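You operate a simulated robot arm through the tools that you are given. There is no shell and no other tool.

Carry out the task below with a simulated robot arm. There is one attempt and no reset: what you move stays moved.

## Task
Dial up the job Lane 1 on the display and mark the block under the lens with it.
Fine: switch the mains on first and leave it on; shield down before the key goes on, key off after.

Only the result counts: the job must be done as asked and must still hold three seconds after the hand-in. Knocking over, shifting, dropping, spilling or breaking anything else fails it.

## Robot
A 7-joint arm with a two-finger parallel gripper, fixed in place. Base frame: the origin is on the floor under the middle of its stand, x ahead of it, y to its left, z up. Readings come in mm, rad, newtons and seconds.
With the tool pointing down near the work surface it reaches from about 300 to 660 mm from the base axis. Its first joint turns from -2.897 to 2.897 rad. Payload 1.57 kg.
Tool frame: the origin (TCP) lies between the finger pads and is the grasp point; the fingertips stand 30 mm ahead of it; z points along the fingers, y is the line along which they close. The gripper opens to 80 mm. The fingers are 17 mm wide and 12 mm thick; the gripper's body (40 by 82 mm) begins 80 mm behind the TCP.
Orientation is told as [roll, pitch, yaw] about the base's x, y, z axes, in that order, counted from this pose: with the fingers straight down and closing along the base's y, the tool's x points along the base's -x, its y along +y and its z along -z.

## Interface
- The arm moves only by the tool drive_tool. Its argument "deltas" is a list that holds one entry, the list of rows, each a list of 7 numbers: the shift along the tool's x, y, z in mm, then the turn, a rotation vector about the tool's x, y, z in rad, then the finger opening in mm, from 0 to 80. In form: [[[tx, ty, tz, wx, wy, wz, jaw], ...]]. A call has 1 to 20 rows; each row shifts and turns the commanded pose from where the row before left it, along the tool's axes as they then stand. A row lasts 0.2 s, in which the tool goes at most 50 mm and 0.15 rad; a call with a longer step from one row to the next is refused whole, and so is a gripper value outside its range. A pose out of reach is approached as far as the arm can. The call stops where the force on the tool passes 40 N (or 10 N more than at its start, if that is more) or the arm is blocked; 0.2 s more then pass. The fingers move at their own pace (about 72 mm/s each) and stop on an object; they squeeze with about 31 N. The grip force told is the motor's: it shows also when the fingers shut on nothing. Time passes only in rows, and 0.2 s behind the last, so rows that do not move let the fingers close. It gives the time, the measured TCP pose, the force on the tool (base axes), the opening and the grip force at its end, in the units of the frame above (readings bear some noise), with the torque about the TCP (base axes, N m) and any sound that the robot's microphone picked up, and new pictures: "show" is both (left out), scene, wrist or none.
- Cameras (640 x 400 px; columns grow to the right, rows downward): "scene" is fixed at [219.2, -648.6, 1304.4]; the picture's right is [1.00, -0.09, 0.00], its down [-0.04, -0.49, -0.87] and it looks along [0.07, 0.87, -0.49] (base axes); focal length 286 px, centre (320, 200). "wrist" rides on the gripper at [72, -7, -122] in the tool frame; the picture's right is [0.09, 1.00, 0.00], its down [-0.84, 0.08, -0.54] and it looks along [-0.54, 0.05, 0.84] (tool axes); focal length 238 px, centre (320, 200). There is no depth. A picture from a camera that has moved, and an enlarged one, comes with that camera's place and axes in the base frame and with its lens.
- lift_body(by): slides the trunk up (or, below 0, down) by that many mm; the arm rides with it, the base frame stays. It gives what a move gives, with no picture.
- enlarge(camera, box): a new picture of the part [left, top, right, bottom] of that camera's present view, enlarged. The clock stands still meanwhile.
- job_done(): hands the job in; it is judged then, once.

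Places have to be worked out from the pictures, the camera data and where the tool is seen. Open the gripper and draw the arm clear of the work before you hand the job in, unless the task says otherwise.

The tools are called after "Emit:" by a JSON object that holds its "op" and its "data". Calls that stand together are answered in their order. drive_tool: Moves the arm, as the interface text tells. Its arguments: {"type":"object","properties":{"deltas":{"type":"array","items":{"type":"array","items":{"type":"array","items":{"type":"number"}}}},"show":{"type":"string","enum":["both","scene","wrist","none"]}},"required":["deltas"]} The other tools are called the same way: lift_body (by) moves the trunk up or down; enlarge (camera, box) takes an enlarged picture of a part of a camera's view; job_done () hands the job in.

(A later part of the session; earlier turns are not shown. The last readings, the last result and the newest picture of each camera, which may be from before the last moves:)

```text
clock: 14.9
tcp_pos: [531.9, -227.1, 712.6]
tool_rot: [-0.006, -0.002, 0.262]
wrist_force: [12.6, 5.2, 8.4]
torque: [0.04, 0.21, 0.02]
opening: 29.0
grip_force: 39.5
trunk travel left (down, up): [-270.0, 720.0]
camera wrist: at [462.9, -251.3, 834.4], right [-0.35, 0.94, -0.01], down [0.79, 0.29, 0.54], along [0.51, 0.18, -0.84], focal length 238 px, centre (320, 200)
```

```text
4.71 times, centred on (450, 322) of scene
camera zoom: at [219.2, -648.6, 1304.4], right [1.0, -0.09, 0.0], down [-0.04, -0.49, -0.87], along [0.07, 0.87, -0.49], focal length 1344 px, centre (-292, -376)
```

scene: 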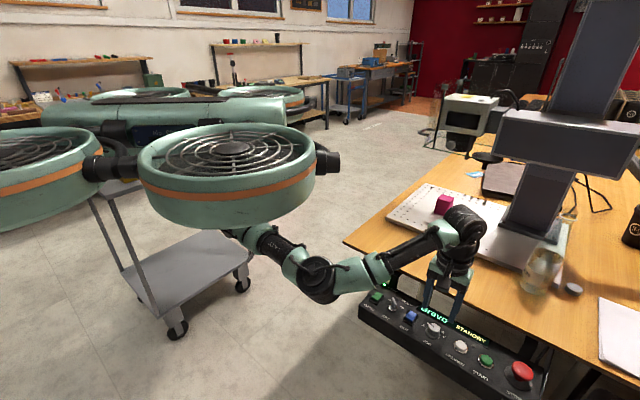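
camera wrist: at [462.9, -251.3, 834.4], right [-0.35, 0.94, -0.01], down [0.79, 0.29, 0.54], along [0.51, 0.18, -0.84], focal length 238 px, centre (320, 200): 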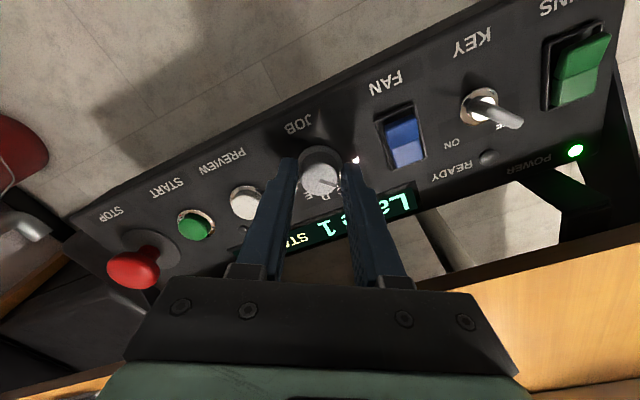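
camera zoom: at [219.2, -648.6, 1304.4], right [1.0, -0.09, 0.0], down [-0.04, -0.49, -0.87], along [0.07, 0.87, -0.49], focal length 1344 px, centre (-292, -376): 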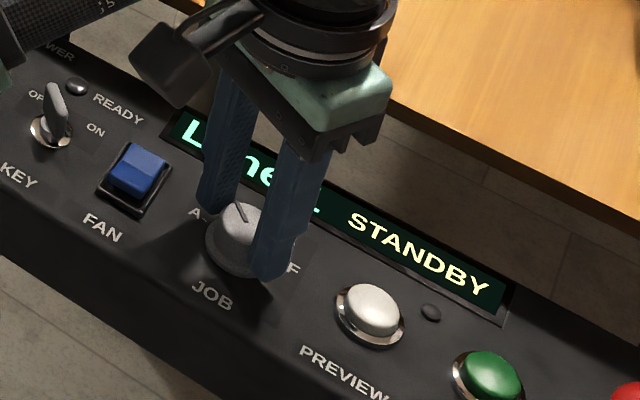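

The display now seems to show "La…1". I release the knob to let it settle, lift clear and read the whole display.

Emit:
{"op": "drive_tool", "data": {"deltas": [[[0, 0, 0, 0, 0, 0, 44], [0, 0, 0, 0, 0, 0, 44], [0, 0, -20, 0, 0, 0, 44], [0, 0, -30, 0, 0, 0, 44], [0, 0, -30, 0, 0, 0, 44]]], "show": "wrist"}}

Emit:
{"op": "enlarge", "data": {"camera": "scene", "box": [390, 280, 510, 365]}}

Emit:
{"op": "enlarge", "data": {"camera": "wrist", "box": [220, 110, 420, 235]}}

```text
clock: 16.1
tcp_pos: [529.1, -228.6, 792.3]
tool_rot: [-0.006, 0.003, 0.262]
wrist_force: [1.2, 0.5, 0.4]
torque: [-0.01, -0.02, -0.02]
opening: 43.8
grip_force: 0.1
trunk travel left (down, up): [-270.0, 720.0]
camera wrist: at [461.5, -252.7, 913.9], right [-0.35, 0.94, 0.0], down [0.79, 0.29, 0.54], along [0.51, 0.18, -0.84], focal length 238 px, centre (320, 200)
```

wrist: 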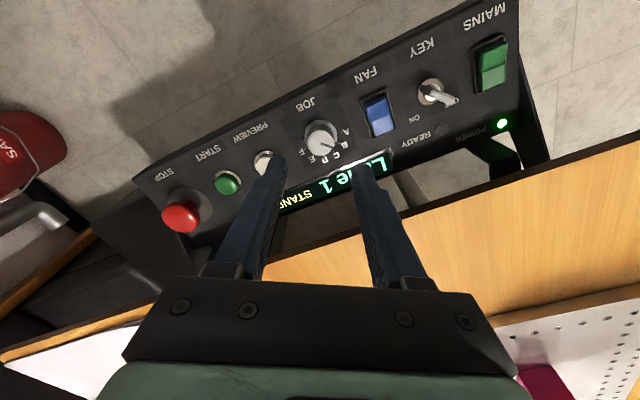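

```text
4.71 times, centred on (450, 322) of scene
camera zoom: at [219.2, -648.6, 1304.4], right [1.0, -0.09, 0.0], down [-0.04, -0.49, -0.87], along [0.07, 0.87, -0.49], focal length 1344 px, centre (-292, -376)
```

zoom: 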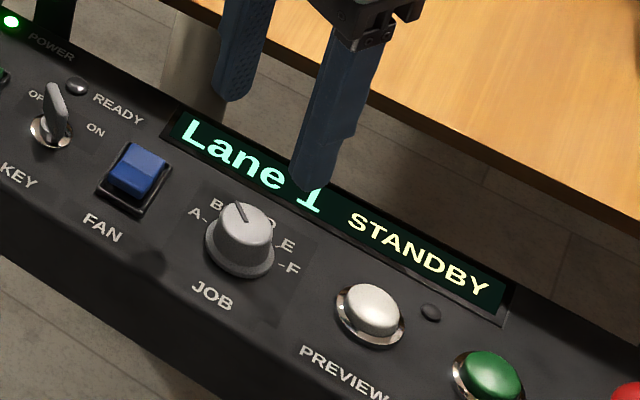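

```text
3.20 times, centred on (320, 172) of wrist
camera zoom: at [461.5, -252.7, 913.9], right [-0.35, 0.94, 0.0], down [0.79, 0.29, 0.54], along [0.51, 0.18, -0.84], focal length 763 px, centre (320, 288)
```

zoom: 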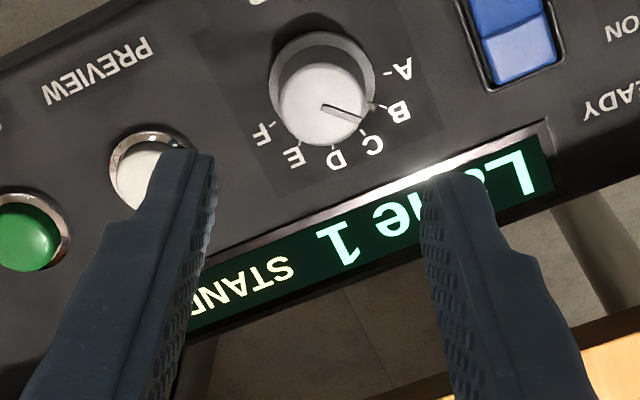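

The display clearly reads "Lane 1 / STANDBY". Next is the shield. I raise the trunk first to get back to the handle's height, then look at the shield.

Emit:
{"op": "lift_body", "data": {"by": 230}}

Emit:
{"op": "drive_tool", "data": {"deltas": [[[30, 40, 0, 0, 0, 0, 44], [30, 40, 0, 0, 0, 0, 44], [0, 40, 0, 0, 0, 0, 44], [0, 40, 0, 0, 0, 0, 44], [0, 0, 0, 0, -0.12, 0, 44], [0, 0, 0, 0, -0.12, 0, 44], [0, 0, 0, 0, 0, 0, 44]]], "show": "both"}}

```text
clock: 18.5
tcp_pos: [529.5, -228.8, 1021.8]
tool_rot: [-0.005, 0.002, 0.261]
wrist_force: [0.9, 0.1, 0.2]
torque: [-0.02, -0.01, 0.02]
opening: 44.1
grip_force: 0.0
trunk travel left (down, up): [-500.0, 490.0]
```

```text
clock: 20.1
tcp_pos: [432.3, -88.9, 1019.8]
tool_rot: [-0.005, -0.24, 0.262]
wrist_force: [0.3, 0.6, 0.6]
torque: [0.02, 0.02, 0.0]
opening: 43.7
grip_force: 0.0
trunk travel left (down, up): [-500.0, 490.0]
camera wrist: at [337.1, -120.2, 1120.7], right [-0.34, 0.94, -0.03], down [0.64, 0.26, 0.72], along [0.69, 0.23, -0.69], focal length 238 px, centre (320, 200)
```

scene: 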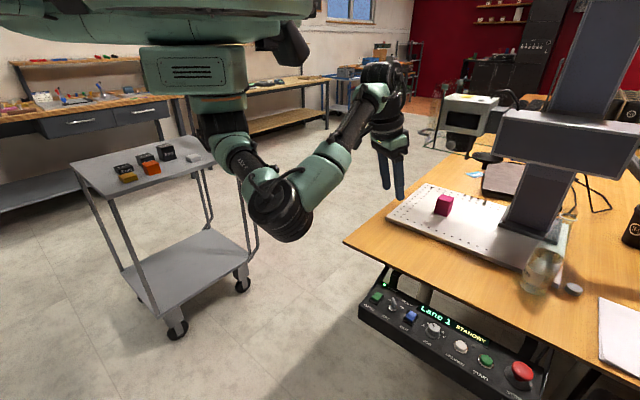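
wrist: 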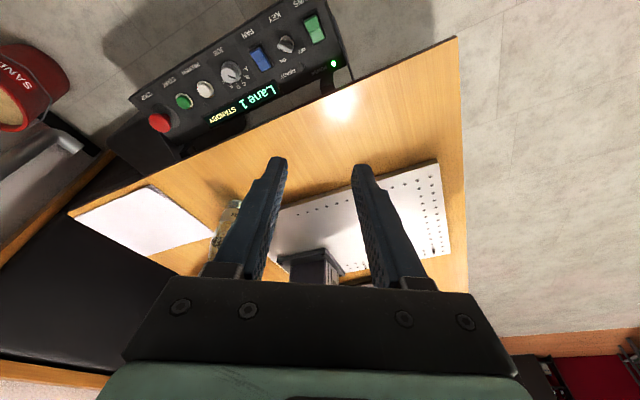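

The scene camera now has an unobstructed line to the shield, so I zoom in on it.

Emit:
{"op": "enlarge", "data": {"camera": "scene", "box": [405, 75, 535, 165]}}

Emit:
{"op": "enlarge", "data": {"camera": "scene", "box": [415, 110, 475, 155]}}

Emit:
{"op": "enlarge", "data": {"camera": "scene", "box": [400, 300, 500, 352]}}

```text
4.44 times, centred on (470, 120) of scene
camera zoom: at [219.2, -648.6, 1304.4], right [1.0, -0.09, 0.0], down [-0.04, -0.49, -0.87], along [0.07, 0.87, -0.49], focal length 1269 px, centre (-347, 556)
```

zoom: 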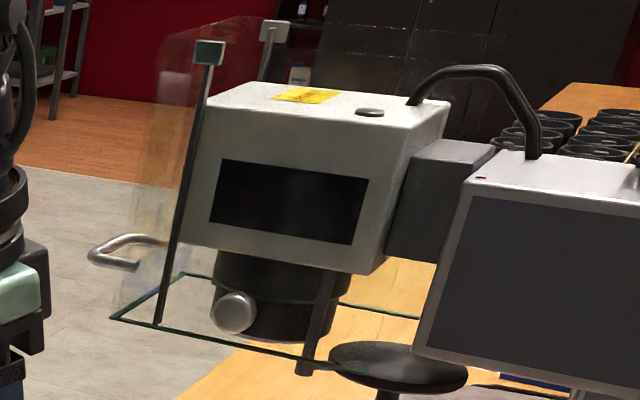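

```text
8.89 times, centred on (445, 132) of scene
camera zoom: at [219.2, -648.6, 1304.4], right [1.0, -0.09, 0.0], down [-0.04, -0.49, -0.87], along [0.07, 0.87, -0.49], focal length 2538 px, centre (-791, 800)
```

zoom: 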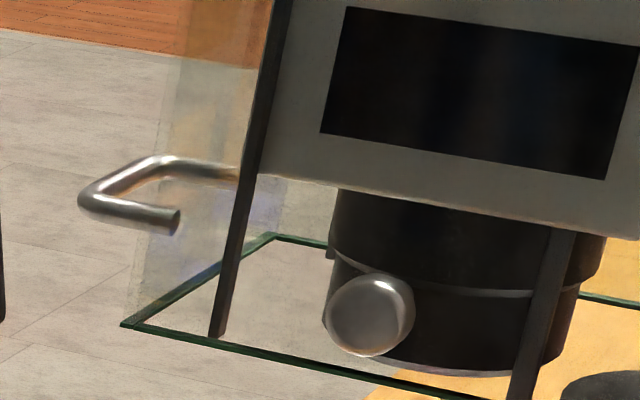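

```text
6.40 times, centred on (450, 326) of scene
camera zoom: at [219.2, -648.6, 1304.4], right [1.0, -0.09, 0.0], down [-0.04, -0.49, -0.87], along [0.07, 0.87, -0.49], focal length 1827 px, centre (-512, -606)
```

zoom: 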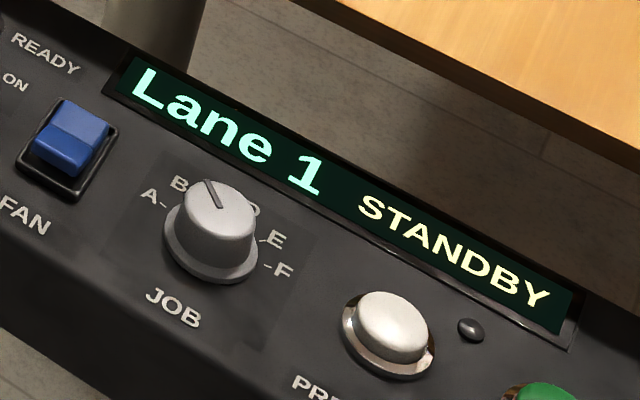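

"Lane 1" is confirmed. The handle is a horizontal U on the shield's left pane: its grip bar runs along n (u≈263, n≈623–687, z≈1031). I plan to grip it with the tool horizontal along +n and the fingers above and below the bar. First I level the tool, move to a safe spot ahead of the machine and yaw to −0.785.

Emit:
{"op": "drive_tool", "data": {"deltas": [[[0, 0, 0, 0, 0.12, 0, 44], [0, 0, 0, 0, 0.12, 0, 44], [-25.4, 39, -4, 0, 0, 0, 44], [-25.4, 39, -4, 0, 0, 0, 44], [-25.4, 39, -4, 0, 0, 0, 44], [-25.4, 39, -4, 0, 0, 0, 44], [-25.2, 38.8, -4, 0, 0, 0, 44], [0, 0, 0, 0, 0, 0.149, 40], [0, 0, 0, 0, 0, 0.149, 40], [0, 0, 0, 0, 0, 0.149, 40], [0, 0, 0, 0, 0, 0.15, 40], [0, 0, 0, 0, 0, 0.15, 40], [0, 0, 0, 0, 0, 0.15, 40], [0, 0, 0, 0, 0, 0.15, 40], [0, 0, 0, 0, 0, 0, 40]]], "show": "both"}}

```text
clock: 23.3
tcp_pos: [501.6, 131.5, 1040.2]
tool_rot: [-0.005, -0.004, -0.787]
wrist_force: [0.4, 0.9, 0.0]
torque: [0.0, -0.02, -0.01]
opening: 40.1
grip_force: 0.1
trunk travel left (down, up): [-500.0, 490.0]
camera wrist: at [446.6, 177.9, 1160.8], right [0.64, 0.77, -0.01], down [0.65, -0.54, 0.54], along [0.42, -0.35, -0.84], focal length 238 px, centre (320, 200)
```

scene: 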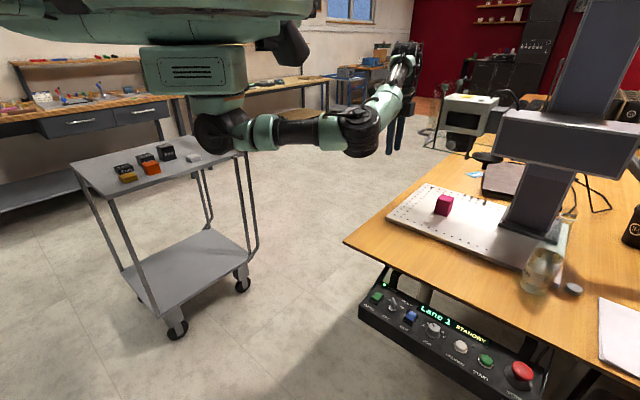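
wrist: 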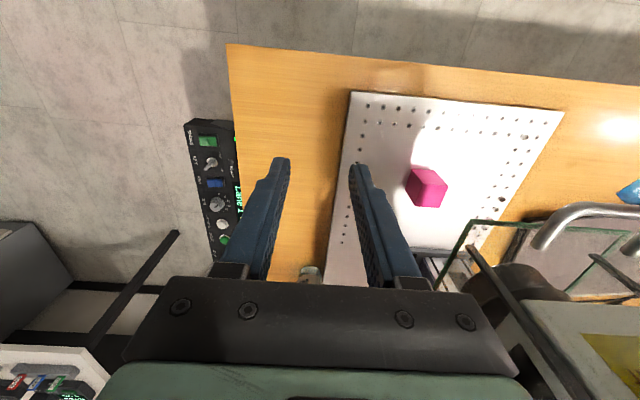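

The yaw worked, and the wrist camera now sees the shield and handle on its right. I zoom in to refine the handle and glass positions.

Emit:
{"op": "enlarge", "data": {"camera": "wrist", "box": [430, 180, 640, 311]}}

Emit:
{"op": "enlarge", "data": {"camera": "wrist", "box": [430, 260, 640, 400]}}

```text
3.05 times, centred on (535, 246) of wrist
camera zoom: at [446.6, 177.9, 1160.8], right [0.64, 0.77, -0.01], down [0.65, -0.54, 0.54], along [0.42, -0.35, -0.84], focal length 726 px, centre (-335, 61)
```

zoom: 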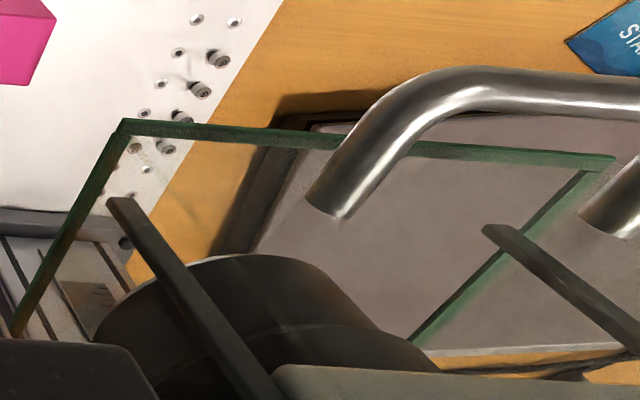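

```text
2.86 times, centred on (535, 330) of wrist
camera zoom: at [446.6, 177.9, 1160.8], right [0.64, 0.77, -0.01], down [0.65, -0.54, 0.54], along [0.42, -0.35, -0.84], focal length 681 px, centre (-294, -171)
```

zoom: 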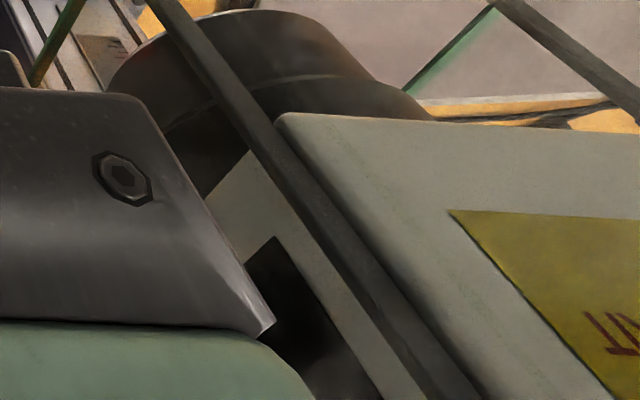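

From this view the glass bottom is at z≈1005, the left pane at u≈300 and the front pane at n≈577. The bar's front bend is at (u 265, n 619). A horizontal hand would hit the base plate at the bottom of the stroke, so I'll push the bar down with closed fingertips, approaching radially with about 40° of outward tilt. I reorient now.

Emit:
{"op": "drive_tool", "data": {"deltas": [[[0, 0, 0, 0, 0, -0.136, 0], [0, 0, 0, 0, 0, -0.136, 0], [0, 0, 0, 0, 0, -0.136, 0], [0, 0, 0, 0, 0, -0.136, 0], [0, 0, 0, 0, 0, -0.136, 0], [0, 0, 0, 0, 0, -0.136, 0], [0, 0, 0, 0, 0, -0.136, 0], [0, 0, 0, 0, 0, -0.136, 0], [0, 0, 0, 0, 0, -0.135, 0], [0, 0, 0, 0, -0.14, 0, 0], [0, 0, 0, 0, -0.14, 0, 0], [0, 0, 0, 0, -0.14, 0, 0], [0, 0, 0, 0, -0.14, 0, 0], [0, 0, 0, 0, -0.14, 0, 0], [0, 0, 0, 0, 0, 0, 0]]], "show": "both"}}

```text
clock: 26.5
tcp_pos: [503.2, 132.2, 1040.5]
tool_rot: [-0.007, -0.698, 0.44]
wrist_force: [-0.4, 0.1, 1.3]
torque: [0.0, -0.01, -0.01]
opening: 0.0
grip_force: 21.5
trunk travel left (down, up): [-500.0, 490.0]
camera wrist: at [384.6, 69.1, 1087.1], right [-0.49, 0.87, -0.06], down [0.23, 0.2, 0.95], along [0.84, 0.45, -0.3], focal length 238 px, centre (320, 200)
```

scene: 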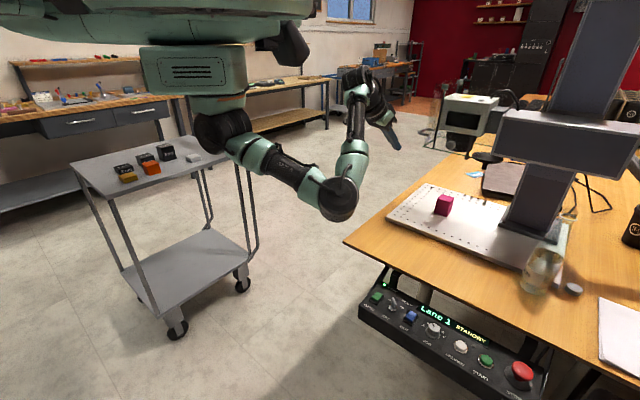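
wrist: 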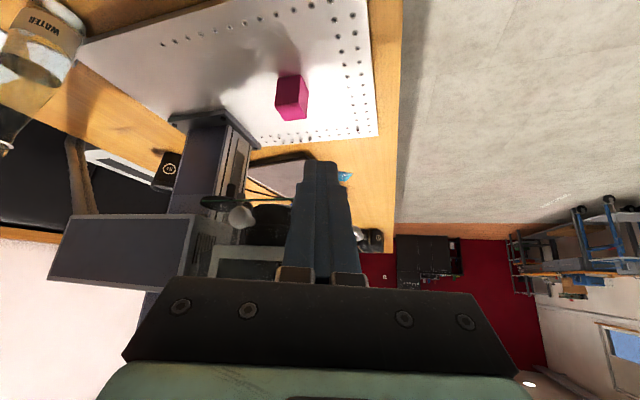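

The tilt is set. I move to a hover about 40 mm above the handle bar, staying on its outer side.

Emit:
{"op": "drive_tool", "data": {"deltas": [[[-34.7, 12.7, -5, 0, 0, 0, 0], [-34.7, 12.7, 5, 0, 0, 0, 0], [-34.7, 12.7, 18, 0, 0, 0, 0], [-34.7, 12.8, 20, 0, 0, 0, 0], [-34.6, 12.8, 23.3, 0, 0, 0, 0], [0, 0, 0, 0, 0, 0, 0]]], "show": "both"}}

Emit:
{"op": "enlarge", "data": {"camera": "scene", "box": [405, 70, 505, 150]}}

Emit:
{"op": "enlarge", "data": {"camera": "wrist", "box": [220, 100, 440, 237]}}

```text
clock: 27.9
tcp_pos: [629.8, 263.0, 1105.5]
tool_rot: [-0.008, -0.699, 0.443]
wrist_force: [-0.3, 0.5, 0.3]
torque: [0.0, 0.01, -0.02]
opening: 0.0
grip_force: 21.0
trunk travel left (down, up): [-500.0, 490.0]
camera wrist: at [512.2, 201.1, 1151.3], right [-0.49, 0.87, -0.06], down [0.23, 0.2, 0.95], along [0.84, 0.45, -0.3], focal length 238 px, centre (320, 200)
```

scene: 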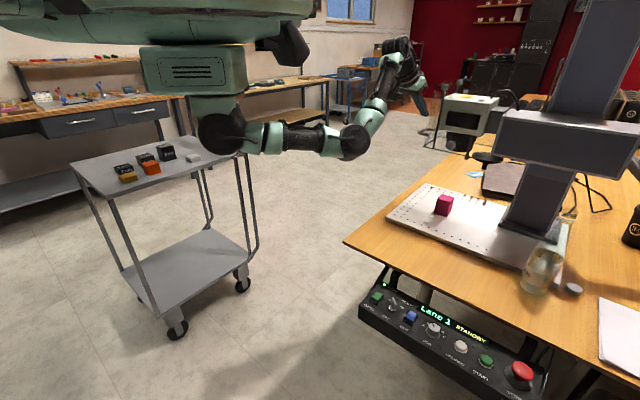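
wrist: 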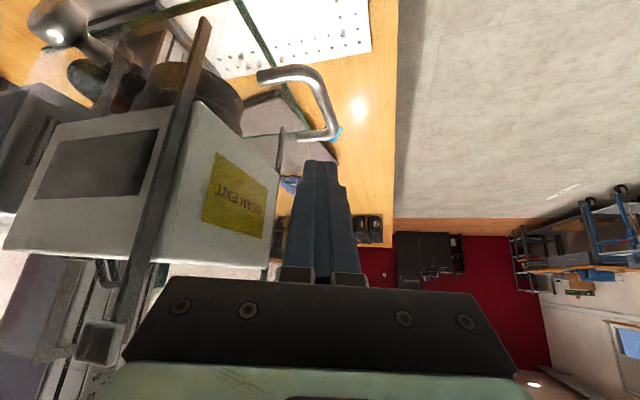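

```text
5.00 times, centred on (455, 110) of scene
camera zoom: at [219.2, -648.6, 1304.4], right [1.0, -0.09, 0.0], down [-0.04, -0.49, -0.87], along [0.07, 0.87, -0.49], focal length 1428 px, centre (-355, 650)
```

zoom: 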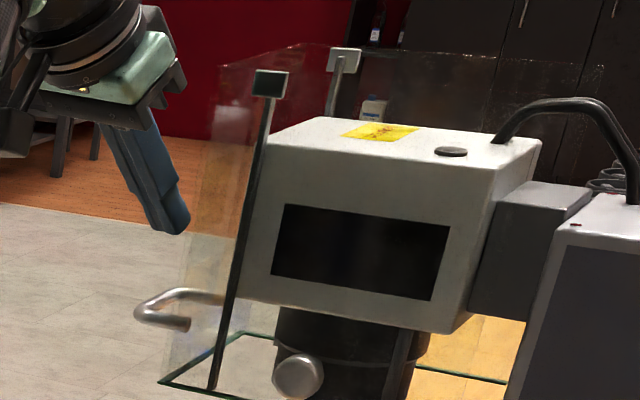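

```text
2.91 times, centred on (330, 168) of wrist
camera zoom: at [512.2, 201.1, 1151.3], right [-0.49, 0.87, -0.06], down [0.23, 0.2, 0.95], along [0.84, 0.45, -0.3], focal length 693 px, centre (291, 292)
```

zoom: 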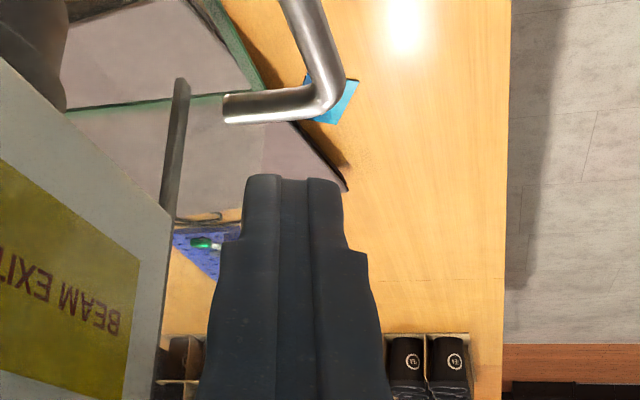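

The tip is centred over the bar (tip at u≈265, n≈646; the bar's straight part spans n 625–671). I descend vertically onto it and start pushing.

Emit:
{"op": "drive_tool", "data": {"deltas": [[[9.6, 0, 11.5, 0, 0, 0, 0], [9.6, 0, 11.5, 0, 0, 0, 0], [3.2, 0, 3.8, 0, 0, 0, 0], [3.2, 0, 3.8, 0, 0, 0, 0], [3.2, 0, 3.8, 0, 0, 0, 0], [3.2, 0, 3.8, 0, 0, 0, 0], [0, 0, 0, 0, 0, 0, 0]]], "show": "both"}}

Emit:
{"op": "enlarge", "data": {"camera": "scene", "box": [405, 70, 505, 150]}}

Emit:
{"op": "enlarge", "data": {"camera": "wrist", "box": [220, 100, 440, 237]}}

```text
clock: 29.5
tcp_pos: [632.2, 261.7, 1053.4]
tool_rot: [-0.007, -0.694, 0.442]
wrist_force: [0.2, 0.0, 1.5]
torque: [0.03, -0.02, -0.01]
opening: 0.0
grip_force: 21.2
trunk travel left (down, up): [-500.0, 490.0]
camera wrist: at [512.7, 199.2, 1101.1], right [-0.49, 0.87, -0.06], down [0.23, 0.2, 0.95], along [0.84, 0.45, -0.3], focal length 238 px, centre (320, 200)
```

scene: 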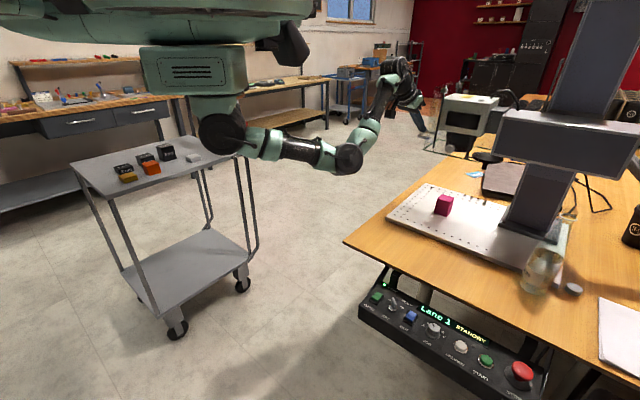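
wrist: 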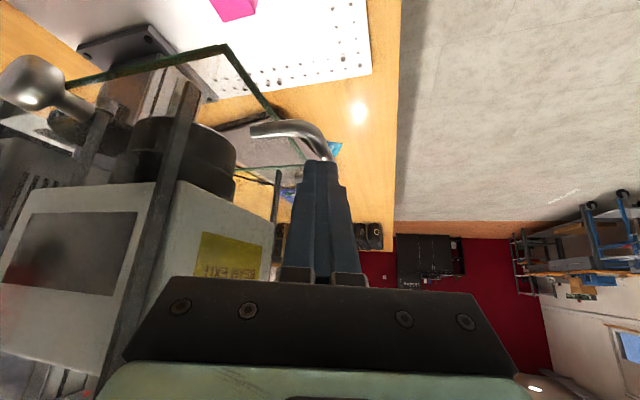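

```text
5.00 times, centred on (455, 110) of scene
camera zoom: at [219.2, -648.6, 1304.4], right [1.0, -0.09, 0.0], down [-0.04, -0.49, -0.87], along [0.07, 0.87, -0.49], focal length 1428 px, centre (-355, 650)
```

zoom: 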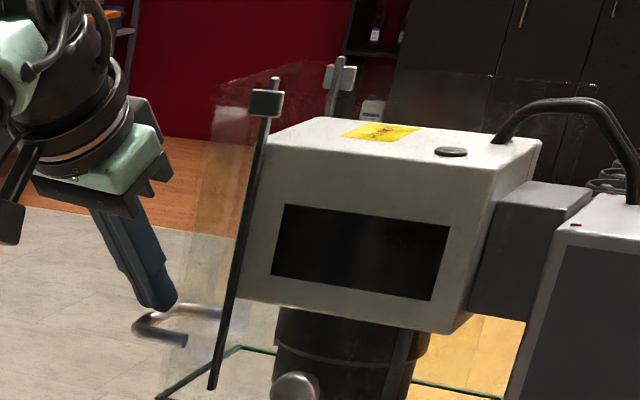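

```text
2.91 times, centred on (330, 168) of wrist
camera zoom: at [512.7, 199.2, 1101.1], right [-0.49, 0.87, -0.06], down [0.23, 0.2, 0.95], along [0.84, 0.45, -0.3], focal length 693 px, centre (291, 292)
```

zoom: 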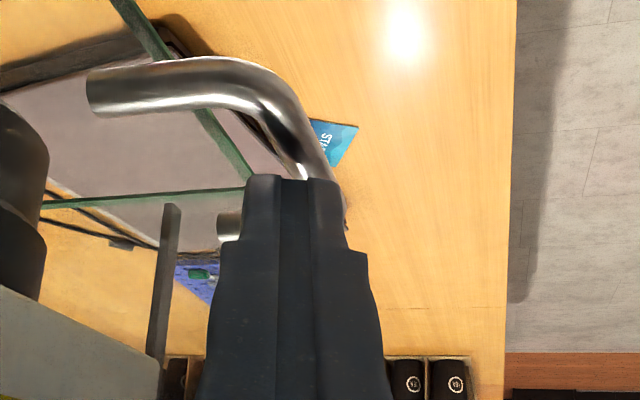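

The shield slides down easily with about 1.5 N: the bracket has moved down its rod. I continue pushing straight down.

Emit:
{"op": "drive_tool", "data": {"deltas": [[[9.6, 0, 11.5, 0, 0, 0, 0], [9.6, 0, 11.5, 0, 0, 0, 0], [9.6, 0, 11.5, 0, 0, 0, 0], [9.6, 0, 11.5, 0, 0, 0, 0], [9.6, 0, 11.5, 0, 0, 0, 0], [0, 0, 0, 0, 0, 0, 0]]], "show": "both"}}

Emit:
{"op": "enlarge", "data": {"camera": "scene", "box": [395, 70, 515, 166]}}

Emit:
{"op": "enlarge", "data": {"camera": "wrist", "box": [220, 100, 440, 237]}}

```text
clock: 30.9
tcp_pos: [632.5, 264.7, 979.3]
tool_rot: [-0.008, -0.696, 0.44]
wrist_force: [0.8, -0.2, 0.0]
torque: [-0.01, -0.02, -0.01]
opening: 0.0
grip_force: 20.9
trunk travel left (down, up): [-500.0, 490.0]
camera wrist: at [513.9, 201.5, 1025.9], right [-0.49, 0.87, -0.06], down [0.23, 0.2, 0.95], along [0.84, 0.45, -0.3], focal length 238 px, centre (320, 200)
```

scene: 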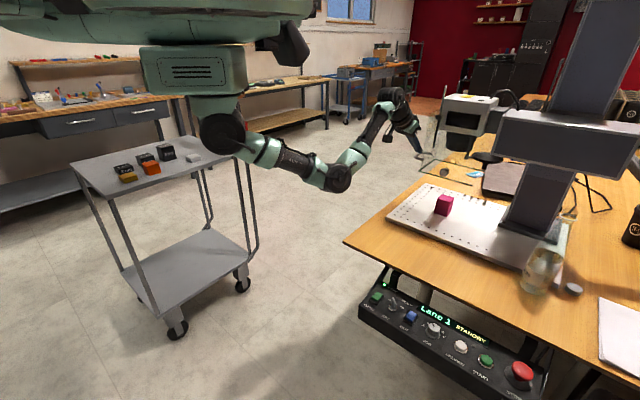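
wrist: 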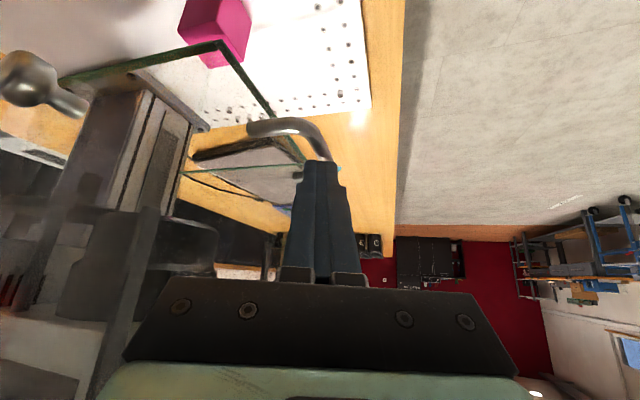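

```text
4.17 times, centred on (455, 118) of scene
camera zoom: at [219.2, -648.6, 1304.4], right [1.0, -0.09, 0.0], down [-0.04, -0.49, -0.87], along [0.07, 0.87, -0.49], focal length 1190 px, centre (-242, 542)
```

zoom: 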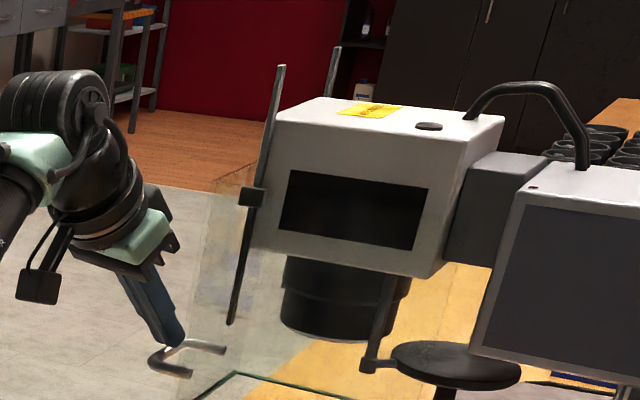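

```text
2.91 times, centred on (330, 168) of wrist
camera zoom: at [513.9, 201.5, 1025.9], right [-0.49, 0.87, -0.06], down [0.23, 0.2, 0.95], along [0.84, 0.45, -0.3], focal length 693 px, centre (291, 292)
```

zoom: 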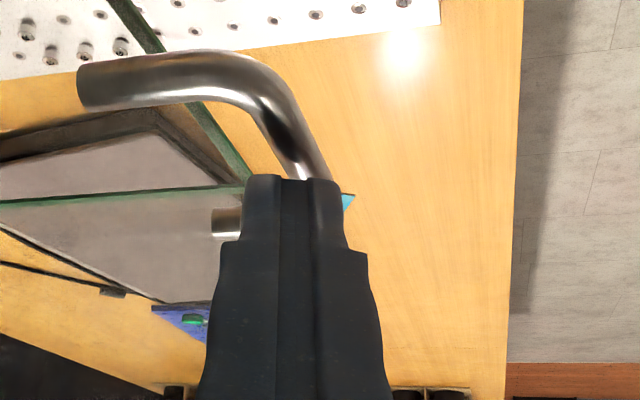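

The slider is about mid-rod and the force is near zero. I keep pushing down.

Emit:
{"op": "drive_tool", "data": {"deltas": [[[9.6, 0, 11.5, 0, 0, 0, 0], [9.6, 0, 11.5, 0, 0, 0, 0], [9.6, 0, 11.5, 0, 0, 0, 0], [9.6, 0, 11.5, 0, 0, 0, 0], [6.4, 0, 7.7, 0, 0, 0, 0], [0, 0, 0, 0, 0, 0, 0]]], "show": "both"}}

Emit:
{"op": "enlarge", "data": {"camera": "scene", "box": [385, 80, 525, 192]}}

Emit:
{"op": "enlarge", "data": {"camera": "wrist", "box": [160, 40, 400, 190]}}

```text
clock: 32.3
tcp_pos: [633.2, 262.0, 907.9]
tool_rot: [-0.006, -0.696, 0.442]
wrist_force: [0.4, 0.9, 1.1]
torque: [0.02, -0.03, -0.01]
opening: 0.0
grip_force: 21.2
trunk travel left (down, up): [-500.0, 490.0]
camera wrist: at [513.5, 199.5, 955.7], right [-0.49, 0.87, -0.06], down [0.23, 0.2, 0.95], along [0.84, 0.45, -0.3], focal length 238 px, centre (320, 200)
```

scene: 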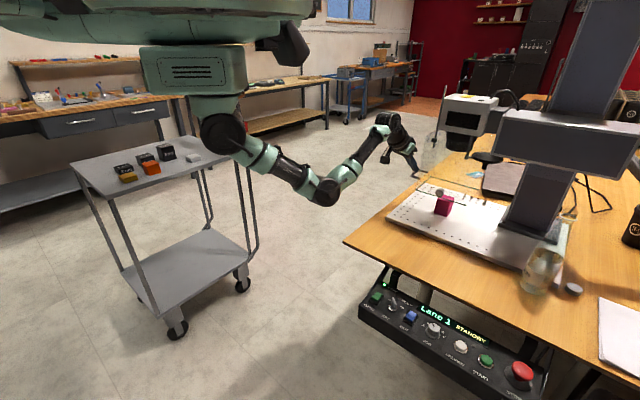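
wrist: 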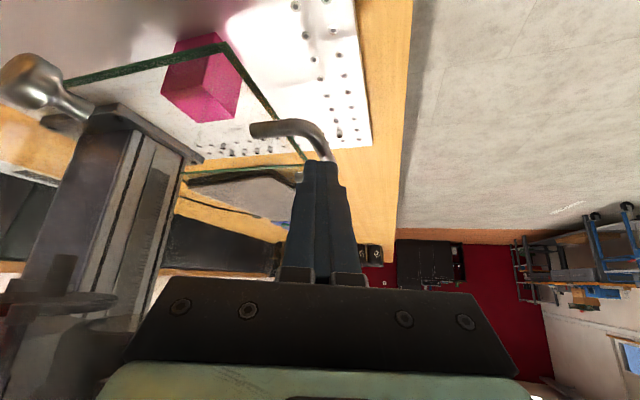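

```text
3.57 times, centred on (455, 136) of scene
camera zoom: at [219.2, -648.6, 1304.4], right [1.0, -0.09, 0.0], down [-0.04, -0.49, -0.87], along [0.07, 0.87, -0.49], focal length 1020 px, centre (-162, 429)
```

zoom: 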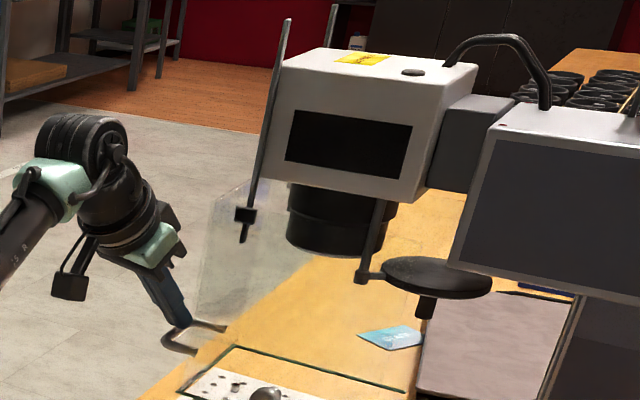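

```text
2.67 times, centred on (280, 115) of wrist
camera zoom: at [513.5, 199.5, 955.7], right [-0.49, 0.87, -0.06], down [0.23, 0.2, 0.95], along [0.84, 0.45, -0.3], focal length 636 px, centre (427, 427)
```

zoom: 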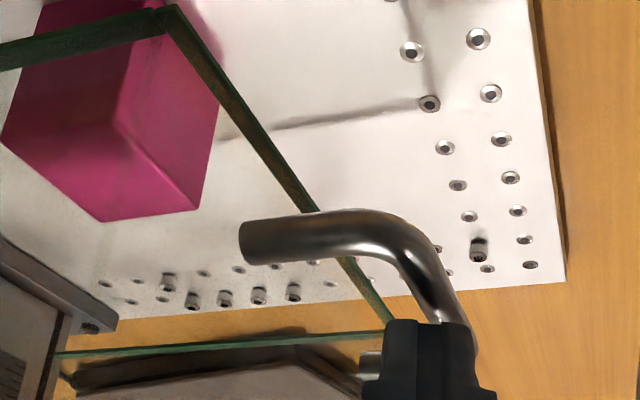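

The slider nears the rod's lower end. I continue in smaller steps until it meets its stop.

Emit:
{"op": "drive_tool", "data": {"deltas": [[[6.4, 0, 7.7, 0, 0, 0, 0], [6.4, 0, 7.7, 0, 0, 0, 0], [6.4, 0, 7.7, 0, 0, 0, 0], [6.4, 0, 7.7, 0, 0, 0, 0], [6.4, 0, 7.7, 0, 0, 0, 0], [0, 0, 0, 0, 0, 0, 0]]], "show": "both"}}

Emit:
{"op": "enlarge", "data": {"camera": "scene", "box": [385, 100, 525, 222]}}

Emit:
{"op": "enlarge", "data": {"camera": "wrist", "box": [160, 40, 400, 190]}}

```text
clock: 33.3
tcp_pos: [636.4, 262.7, 887.6]
tool_rot: [-0.01, -0.73, 0.441]
wrist_force: [-3.9, -1.5, 15.2]
torque: [0.08, 0.01, 0.1]
opening: 0.2
grip_force: 21.2
trunk travel left (down, up): [-500.0, 490.0]
stopped in row 4: the force on the tool passed its limit at 45 N (the readings are from after the stop); the commanded pose is now the measured one
camera wrist: at [516.2, 200.5, 930.3], right [-0.48, 0.87, -0.07], down [0.2, 0.19, 0.96], along [0.85, 0.45, -0.26], focal length 238 px, centre (320, 200)
```

scene: 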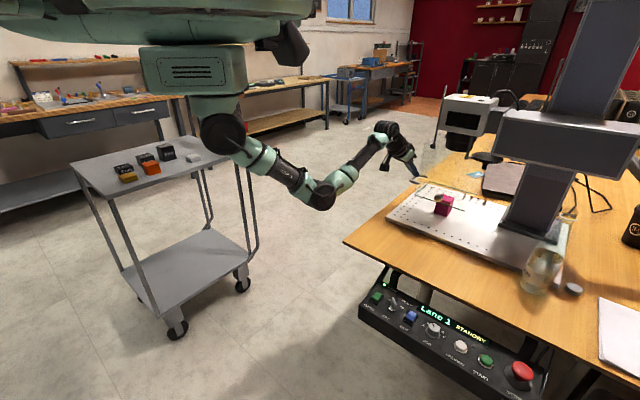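
wrist: 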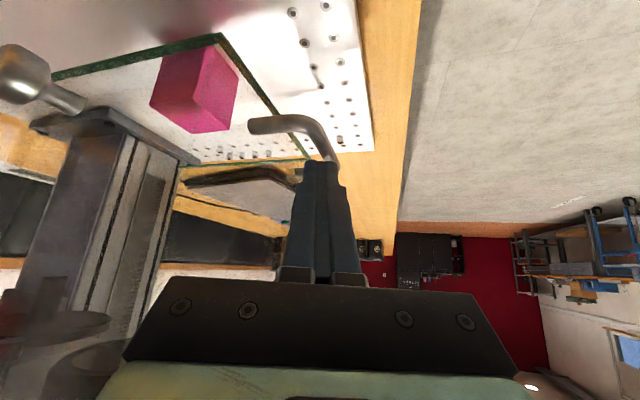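

```text
3.28 times, centred on (455, 161) of scene
camera zoom: at [219.2, -648.6, 1304.4], right [1.0, -0.09, 0.0], down [-0.04, -0.49, -0.87], along [0.07, 0.87, -0.49], focal length 936 px, centre (-123, 328)
```

zoom: 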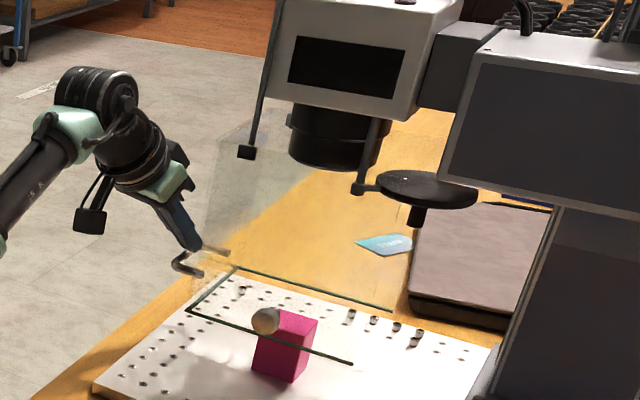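

```text
2.67 times, centred on (280, 115) of wrist
camera zoom: at [516.2, 200.5, 930.3], right [-0.48, 0.87, -0.07], down [0.2, 0.19, 0.96], along [0.85, 0.45, -0.26], focal length 636 px, centre (427, 427)
```

zoom: 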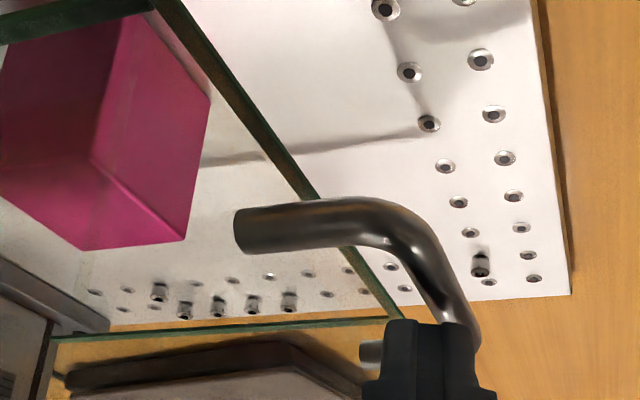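

The shield has hit its bottom stop, with the slider at the rod's end. I lift off vertically, then draw back and check that it stays down.

Emit:
{"op": "drive_tool", "data": {"deltas": [[[-6.7, 0, -7.4, 0, 0, 0, 0], [-13.3, 0, -14.9, 0, 0, 0, 0], [-20, 0, -22.4, 0, 0, 0, 0], [14, 0, -40, 0, 0, 0, 0], [14, 0, -40, 0, 0, 0, 0], [14, 0, -40, 0, 0, 0, 0], [0, 0, 0, 0, 0, 0, 0]]], "show": "both"}}

Emit:
{"op": "enlarge", "data": {"camera": "scene", "box": [395, 90, 525, 220]}}

Emit:
{"op": "enlarge", "data": {"camera": "scene", "box": [360, 280, 500, 372]}}

```text
clock: 34.9
tcp_pos: [534.5, 217.6, 1007.4]
tool_rot: [-0.006, -0.718, 0.445]
wrist_force: [0.2, 0.1, -0.1]
torque: [-0.01, -0.03, 0.03]
opening: 0.1
grip_force: 21.3
trunk travel left (down, up): [-500.0, 490.0]
camera wrist: at [415.4, 155.1, 1051.3], right [-0.48, 0.87, -0.07], down [0.21, 0.19, 0.96], along [0.85, 0.45, -0.28], focal length 238 px, centre (320, 200)
```

scene: 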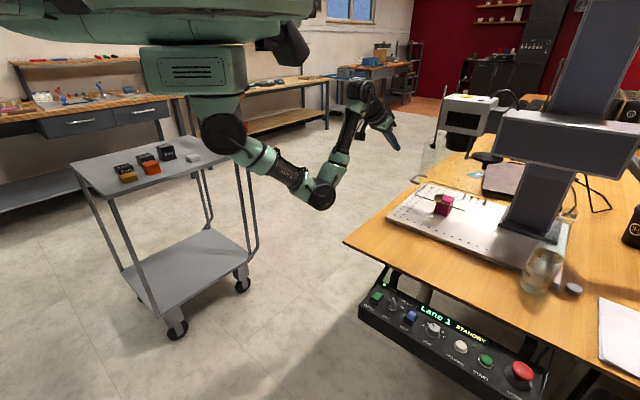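
wrist: 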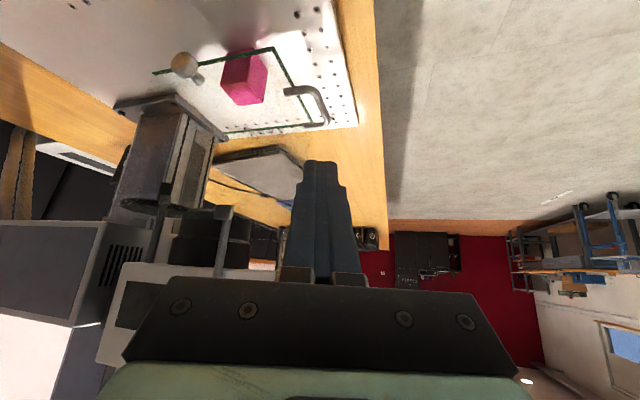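

```text
3.08 times, centred on (460, 155) of scene
camera zoom: at [219.2, -648.6, 1304.4], right [1.0, -0.09, 0.0], down [-0.04, -0.49, -0.87], along [0.07, 0.87, -0.49], focal length 879 px, centre (-111, 338)
```

zoom: 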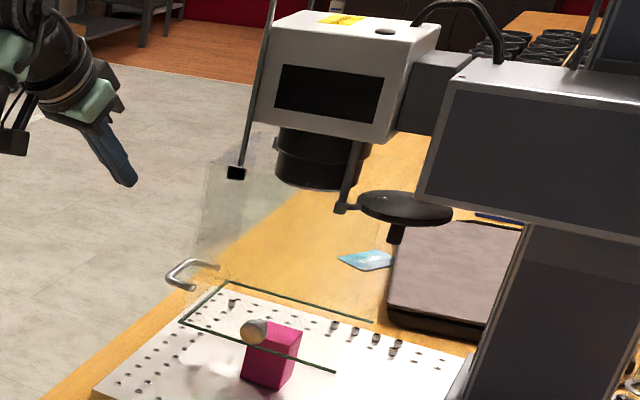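

```text
4.35 times, centred on (430, 326) of scene
camera zoom: at [219.2, -648.6, 1304.4], right [1.0, -0.09, 0.0], down [-0.04, -0.49, -0.87], along [0.07, 0.87, -0.49], focal length 1242 px, centre (-158, -348)
```

zoom: 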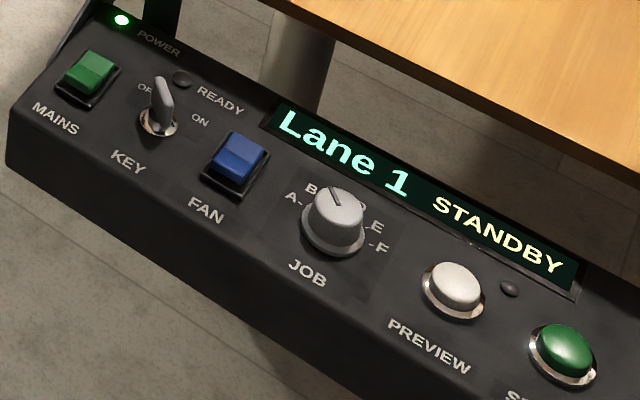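

The shield stays down, with its slider at the rod's lower end, and the panel still reads Lane 1 / STANDBY. Next is the key: centre about (u 427, n 220.5) → (458,−146), blade along base y at OFF, top z≈705. I level the tool and travel back above the panel at height.

Emit:
{"op": "drive_tool", "data": {"deltas": [[[0, 0, 0, 0, 0.1436, 0, 40], [0, 0, 0, 0, 0.1436, 0, 40], [0, 0, 0, 0, 0.1436, 0, 40], [0, 0, 0, 0, 0.1436, 0, 40], [0, 0, 0, 0, 0.1436, 0, 40], [25.1, -32.8, 0, 0, 0, 0, 40], [25.1, -32.8, 0, 0, 0, 0, 40], [25.1, -32.8, 0, 0, 0, 0, 40], [25.1, -32.8, 0, 0, 0, 0, 40], [25.1, -32.8, 0, 0, 0, 0, 40], [25.1, -32.8, 0, 0, 0, 0, 40], [25.1, -32.8, 0, 0, 0, 0, 40], [25, -32.8, 0, 0, 0, 0, 40], [25, -33, 0, 0, 0, 0, 40], [0, 0, 0, 0, 0, 0, 40]]], "show": "scene"}}

```text
clock: 38.1
tcp_pos: [458.5, -142.9, 1005.3]
tool_rot: [-0.007, -0.001, 0.439]
wrist_force: [0.8, 0.0, -0.1]
torque: [0.0, 0.02, -0.02]
opening: 39.7
grip_force: 0.0
trunk travel left (down, up): [-500.0, 490.0]
```

scene: 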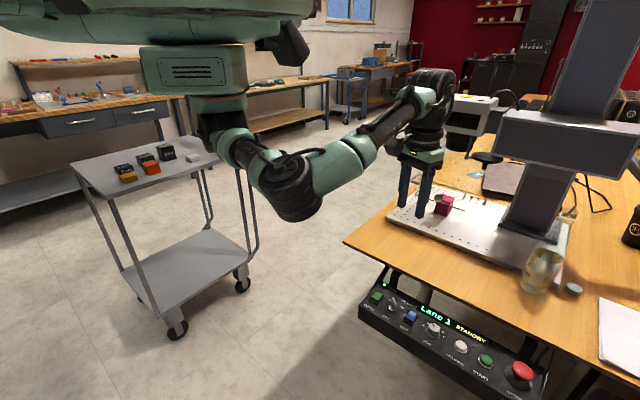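

I yaw to +π/2 so the fingers close along base x, across the key blade, then lower the trunk to bring the tips to about z≈745.

Emit:
{"op": "drive_tool", "data": {"deltas": [[[0, 0, 0, 0, 0, -0.1415, 40], [0, 0, 0, 0, 0, -0.1415, 40], [0, 0, 0, 0, 0, -0.1415, 40], [0, 0, 0, 0, 0, -0.1415, 40], [0, 0, 0, 0, 0, -0.1415, 40], [0, 0, 0, 0, 0, -0.1415, 40], [0, 0, 0, 0, 0, -0.1415, 40], [0, 0, 0, 0, 0, -0.1415, 40], [0, 0, 0, 0, 0, 0, 40]]], "show": "wrist"}}

Emit:
{"op": "lift_body", "data": {"by": -230}}

Emit:
{"op": "drive_tool", "data": {"deltas": [[[0, 0, 0, 0, 0, 0, 40]]], "show": "both"}}

Emit:
{"op": "enlarge", "data": {"camera": "wrist", "box": [240, 100, 400, 200]}}

```text
clock: 40.1
tcp_pos: [455.7, -146.8, 1006.1]
tool_rot: [-0.005, 0.006, 1.572]
wrist_force: [0.4, -0.2, -0.1]
torque: [-0.01, 0.02, -0.01]
opening: 40.1
grip_force: 0.1
trunk travel left (down, up): [-500.0, 490.0]
camera wrist: at [461.1, -217.8, 1128.7], right [-1.0, -0.09, 0.0], down [-0.08, 0.84, 0.54], along [-0.05, 0.54, -0.84], focal length 238 px, centre (320, 200)
```

wrist: 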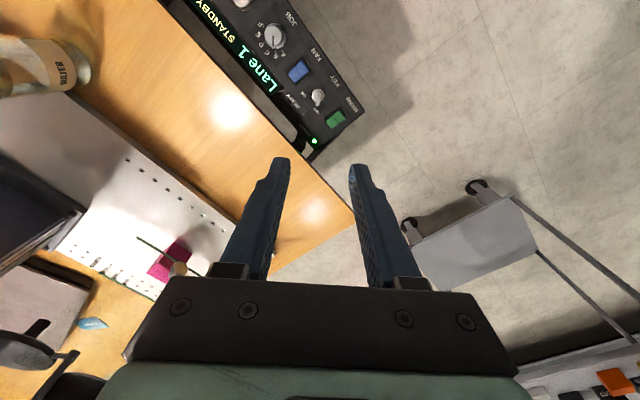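

```text
clock: 42.5
tcp_pos: [455.9, -146.2, 776.9]
tool_rot: [-0.003, 0.005, 1.567]
wrist_force: [0.4, 0.0, 0.3]
torque: [0.01, 0.0, -0.01]
opening: 39.9
grip_force: 0.0
trunk travel left (down, up): [-270.0, 720.0]
```

```text
clock: 42.9
tcp_pos: [454.4, -146.1, 777.6]
tool_rot: [-0.004, 0.006, 1.57]
wrist_force: [0.1, 0.2, -0.3]
torque: [0.01, -0.01, 0.01]
opening: 40.0
grip_force: 0.1
trunk travel left (down, up): [-270.0, 720.0]
camera wrist: at [461.0, -217.7, 898.7], right [-1.0, -0.09, 0.0], down [-0.08, 0.84, 0.54], along [-0.05, 0.54, -0.84], focal length 238 px, centre (320, 200)
```

scene: 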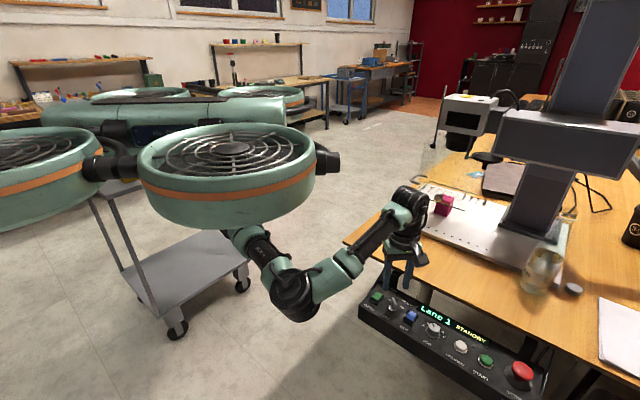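
wrist: 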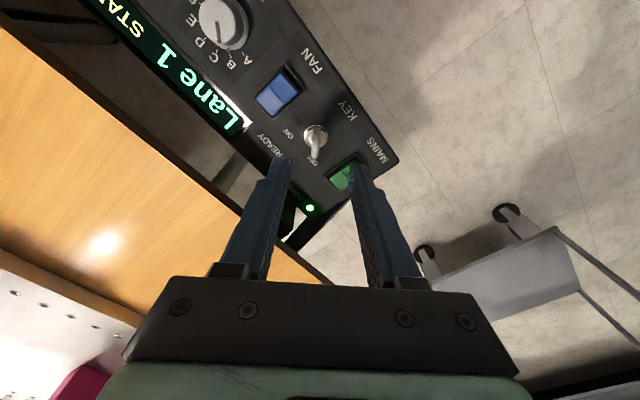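

```text
4.00 times, centred on (320, 150) of wrist
camera zoom: at [461.0, -217.7, 898.7], right [-1.0, -0.09, 0.0], down [-0.08, 0.84, 0.54], along [-0.05, 0.54, -0.84], focal length 953 px, centre (320, 400)
```

zoom: 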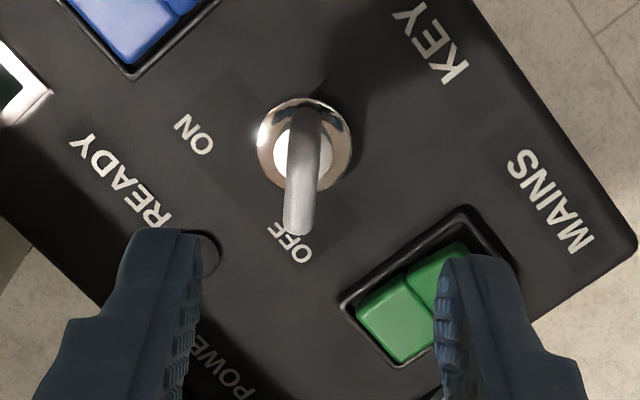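

The blade lies along base y at x≈458.5 with its centre near y≈−146. I shift +4 mm in x to centre it between the fingers and descend to tip z≈683.

Emit:
{"op": "drive_tool", "data": {"deltas": [[[0, -4.2, 20, 0, 0, 0, 36], [0, 0, 20, 0, 0, 0, 36], [0, 0, 14, 0, 0, 0, 36], [0, 0, 9, 0, 0, 0, 36], [0, 0, 0, 0, 0, 0, 36]]], "show": "wrist"}}

Emit:
{"op": "enlarge", "data": {"camera": "wrist", "box": [240, 110, 400, 210]}}

Emit:
{"op": "enlarge", "data": {"camera": "scene", "box": [360, 260, 440, 310]}}

```text
clock: 44.1
tcp_pos: [460.0, -146.0, 713.7]
tool_rot: [-0.004, 0.005, 1.57]
wrist_force: [-0.9, -0.1, 0.1]
torque: [0.0, -0.02, 0.04]
opening: 36.0
grip_force: 0.0
trunk travel left (down, up): [-270.0, 720.0]
camera wrist: at [465.5, -218.0, 835.1], right [-1.0, -0.09, 0.0], down [-0.08, 0.84, 0.54], along [-0.05, 0.54, -0.84], focal length 238 px, centre (320, 200)
```

wrist: 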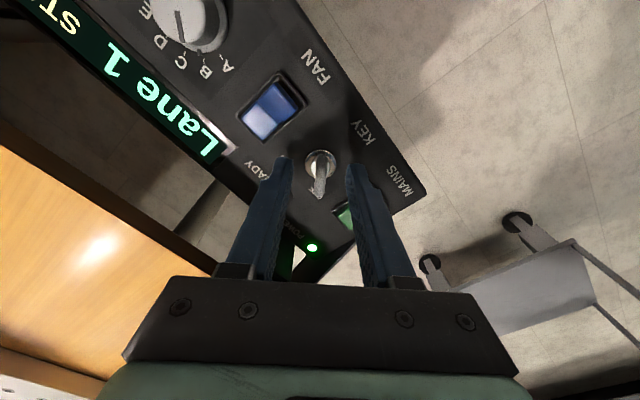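

```text
4.00 times, centred on (320, 160) of wrist
camera zoom: at [465.5, -218.0, 835.1], right [-1.0, -0.09, 0.0], down [-0.08, 0.84, 0.54], along [-0.05, 0.54, -0.84], focal length 953 px, centre (320, 360)
```

zoom: 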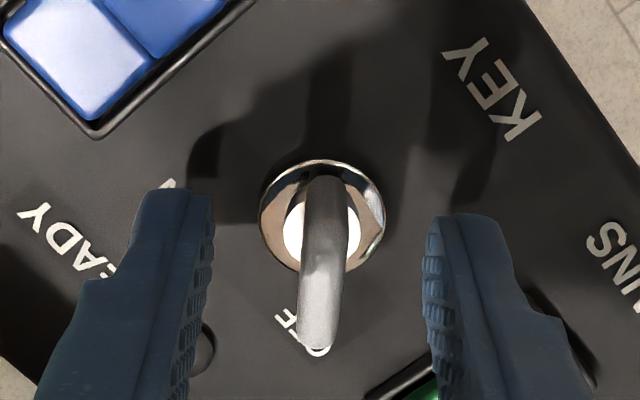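

```text
8.00 times, centred on (400, 285) of scene
camera zoom: at [219.2, -648.6, 1304.4], right [1.0, -0.09, 0.0], down [-0.04, -0.49, -0.87], along [0.07, 0.87, -0.49], focal length 2284 px, centre (-320, -480)
```

zoom: 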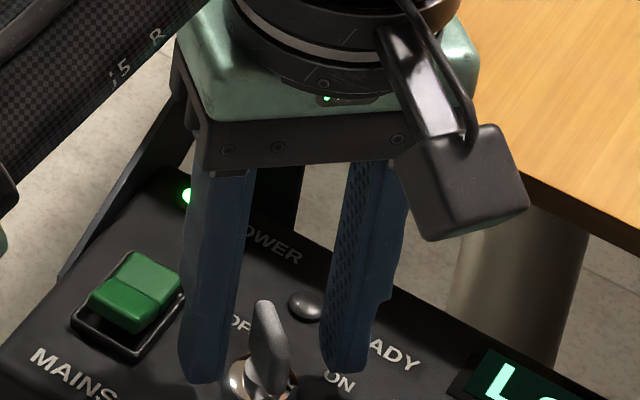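

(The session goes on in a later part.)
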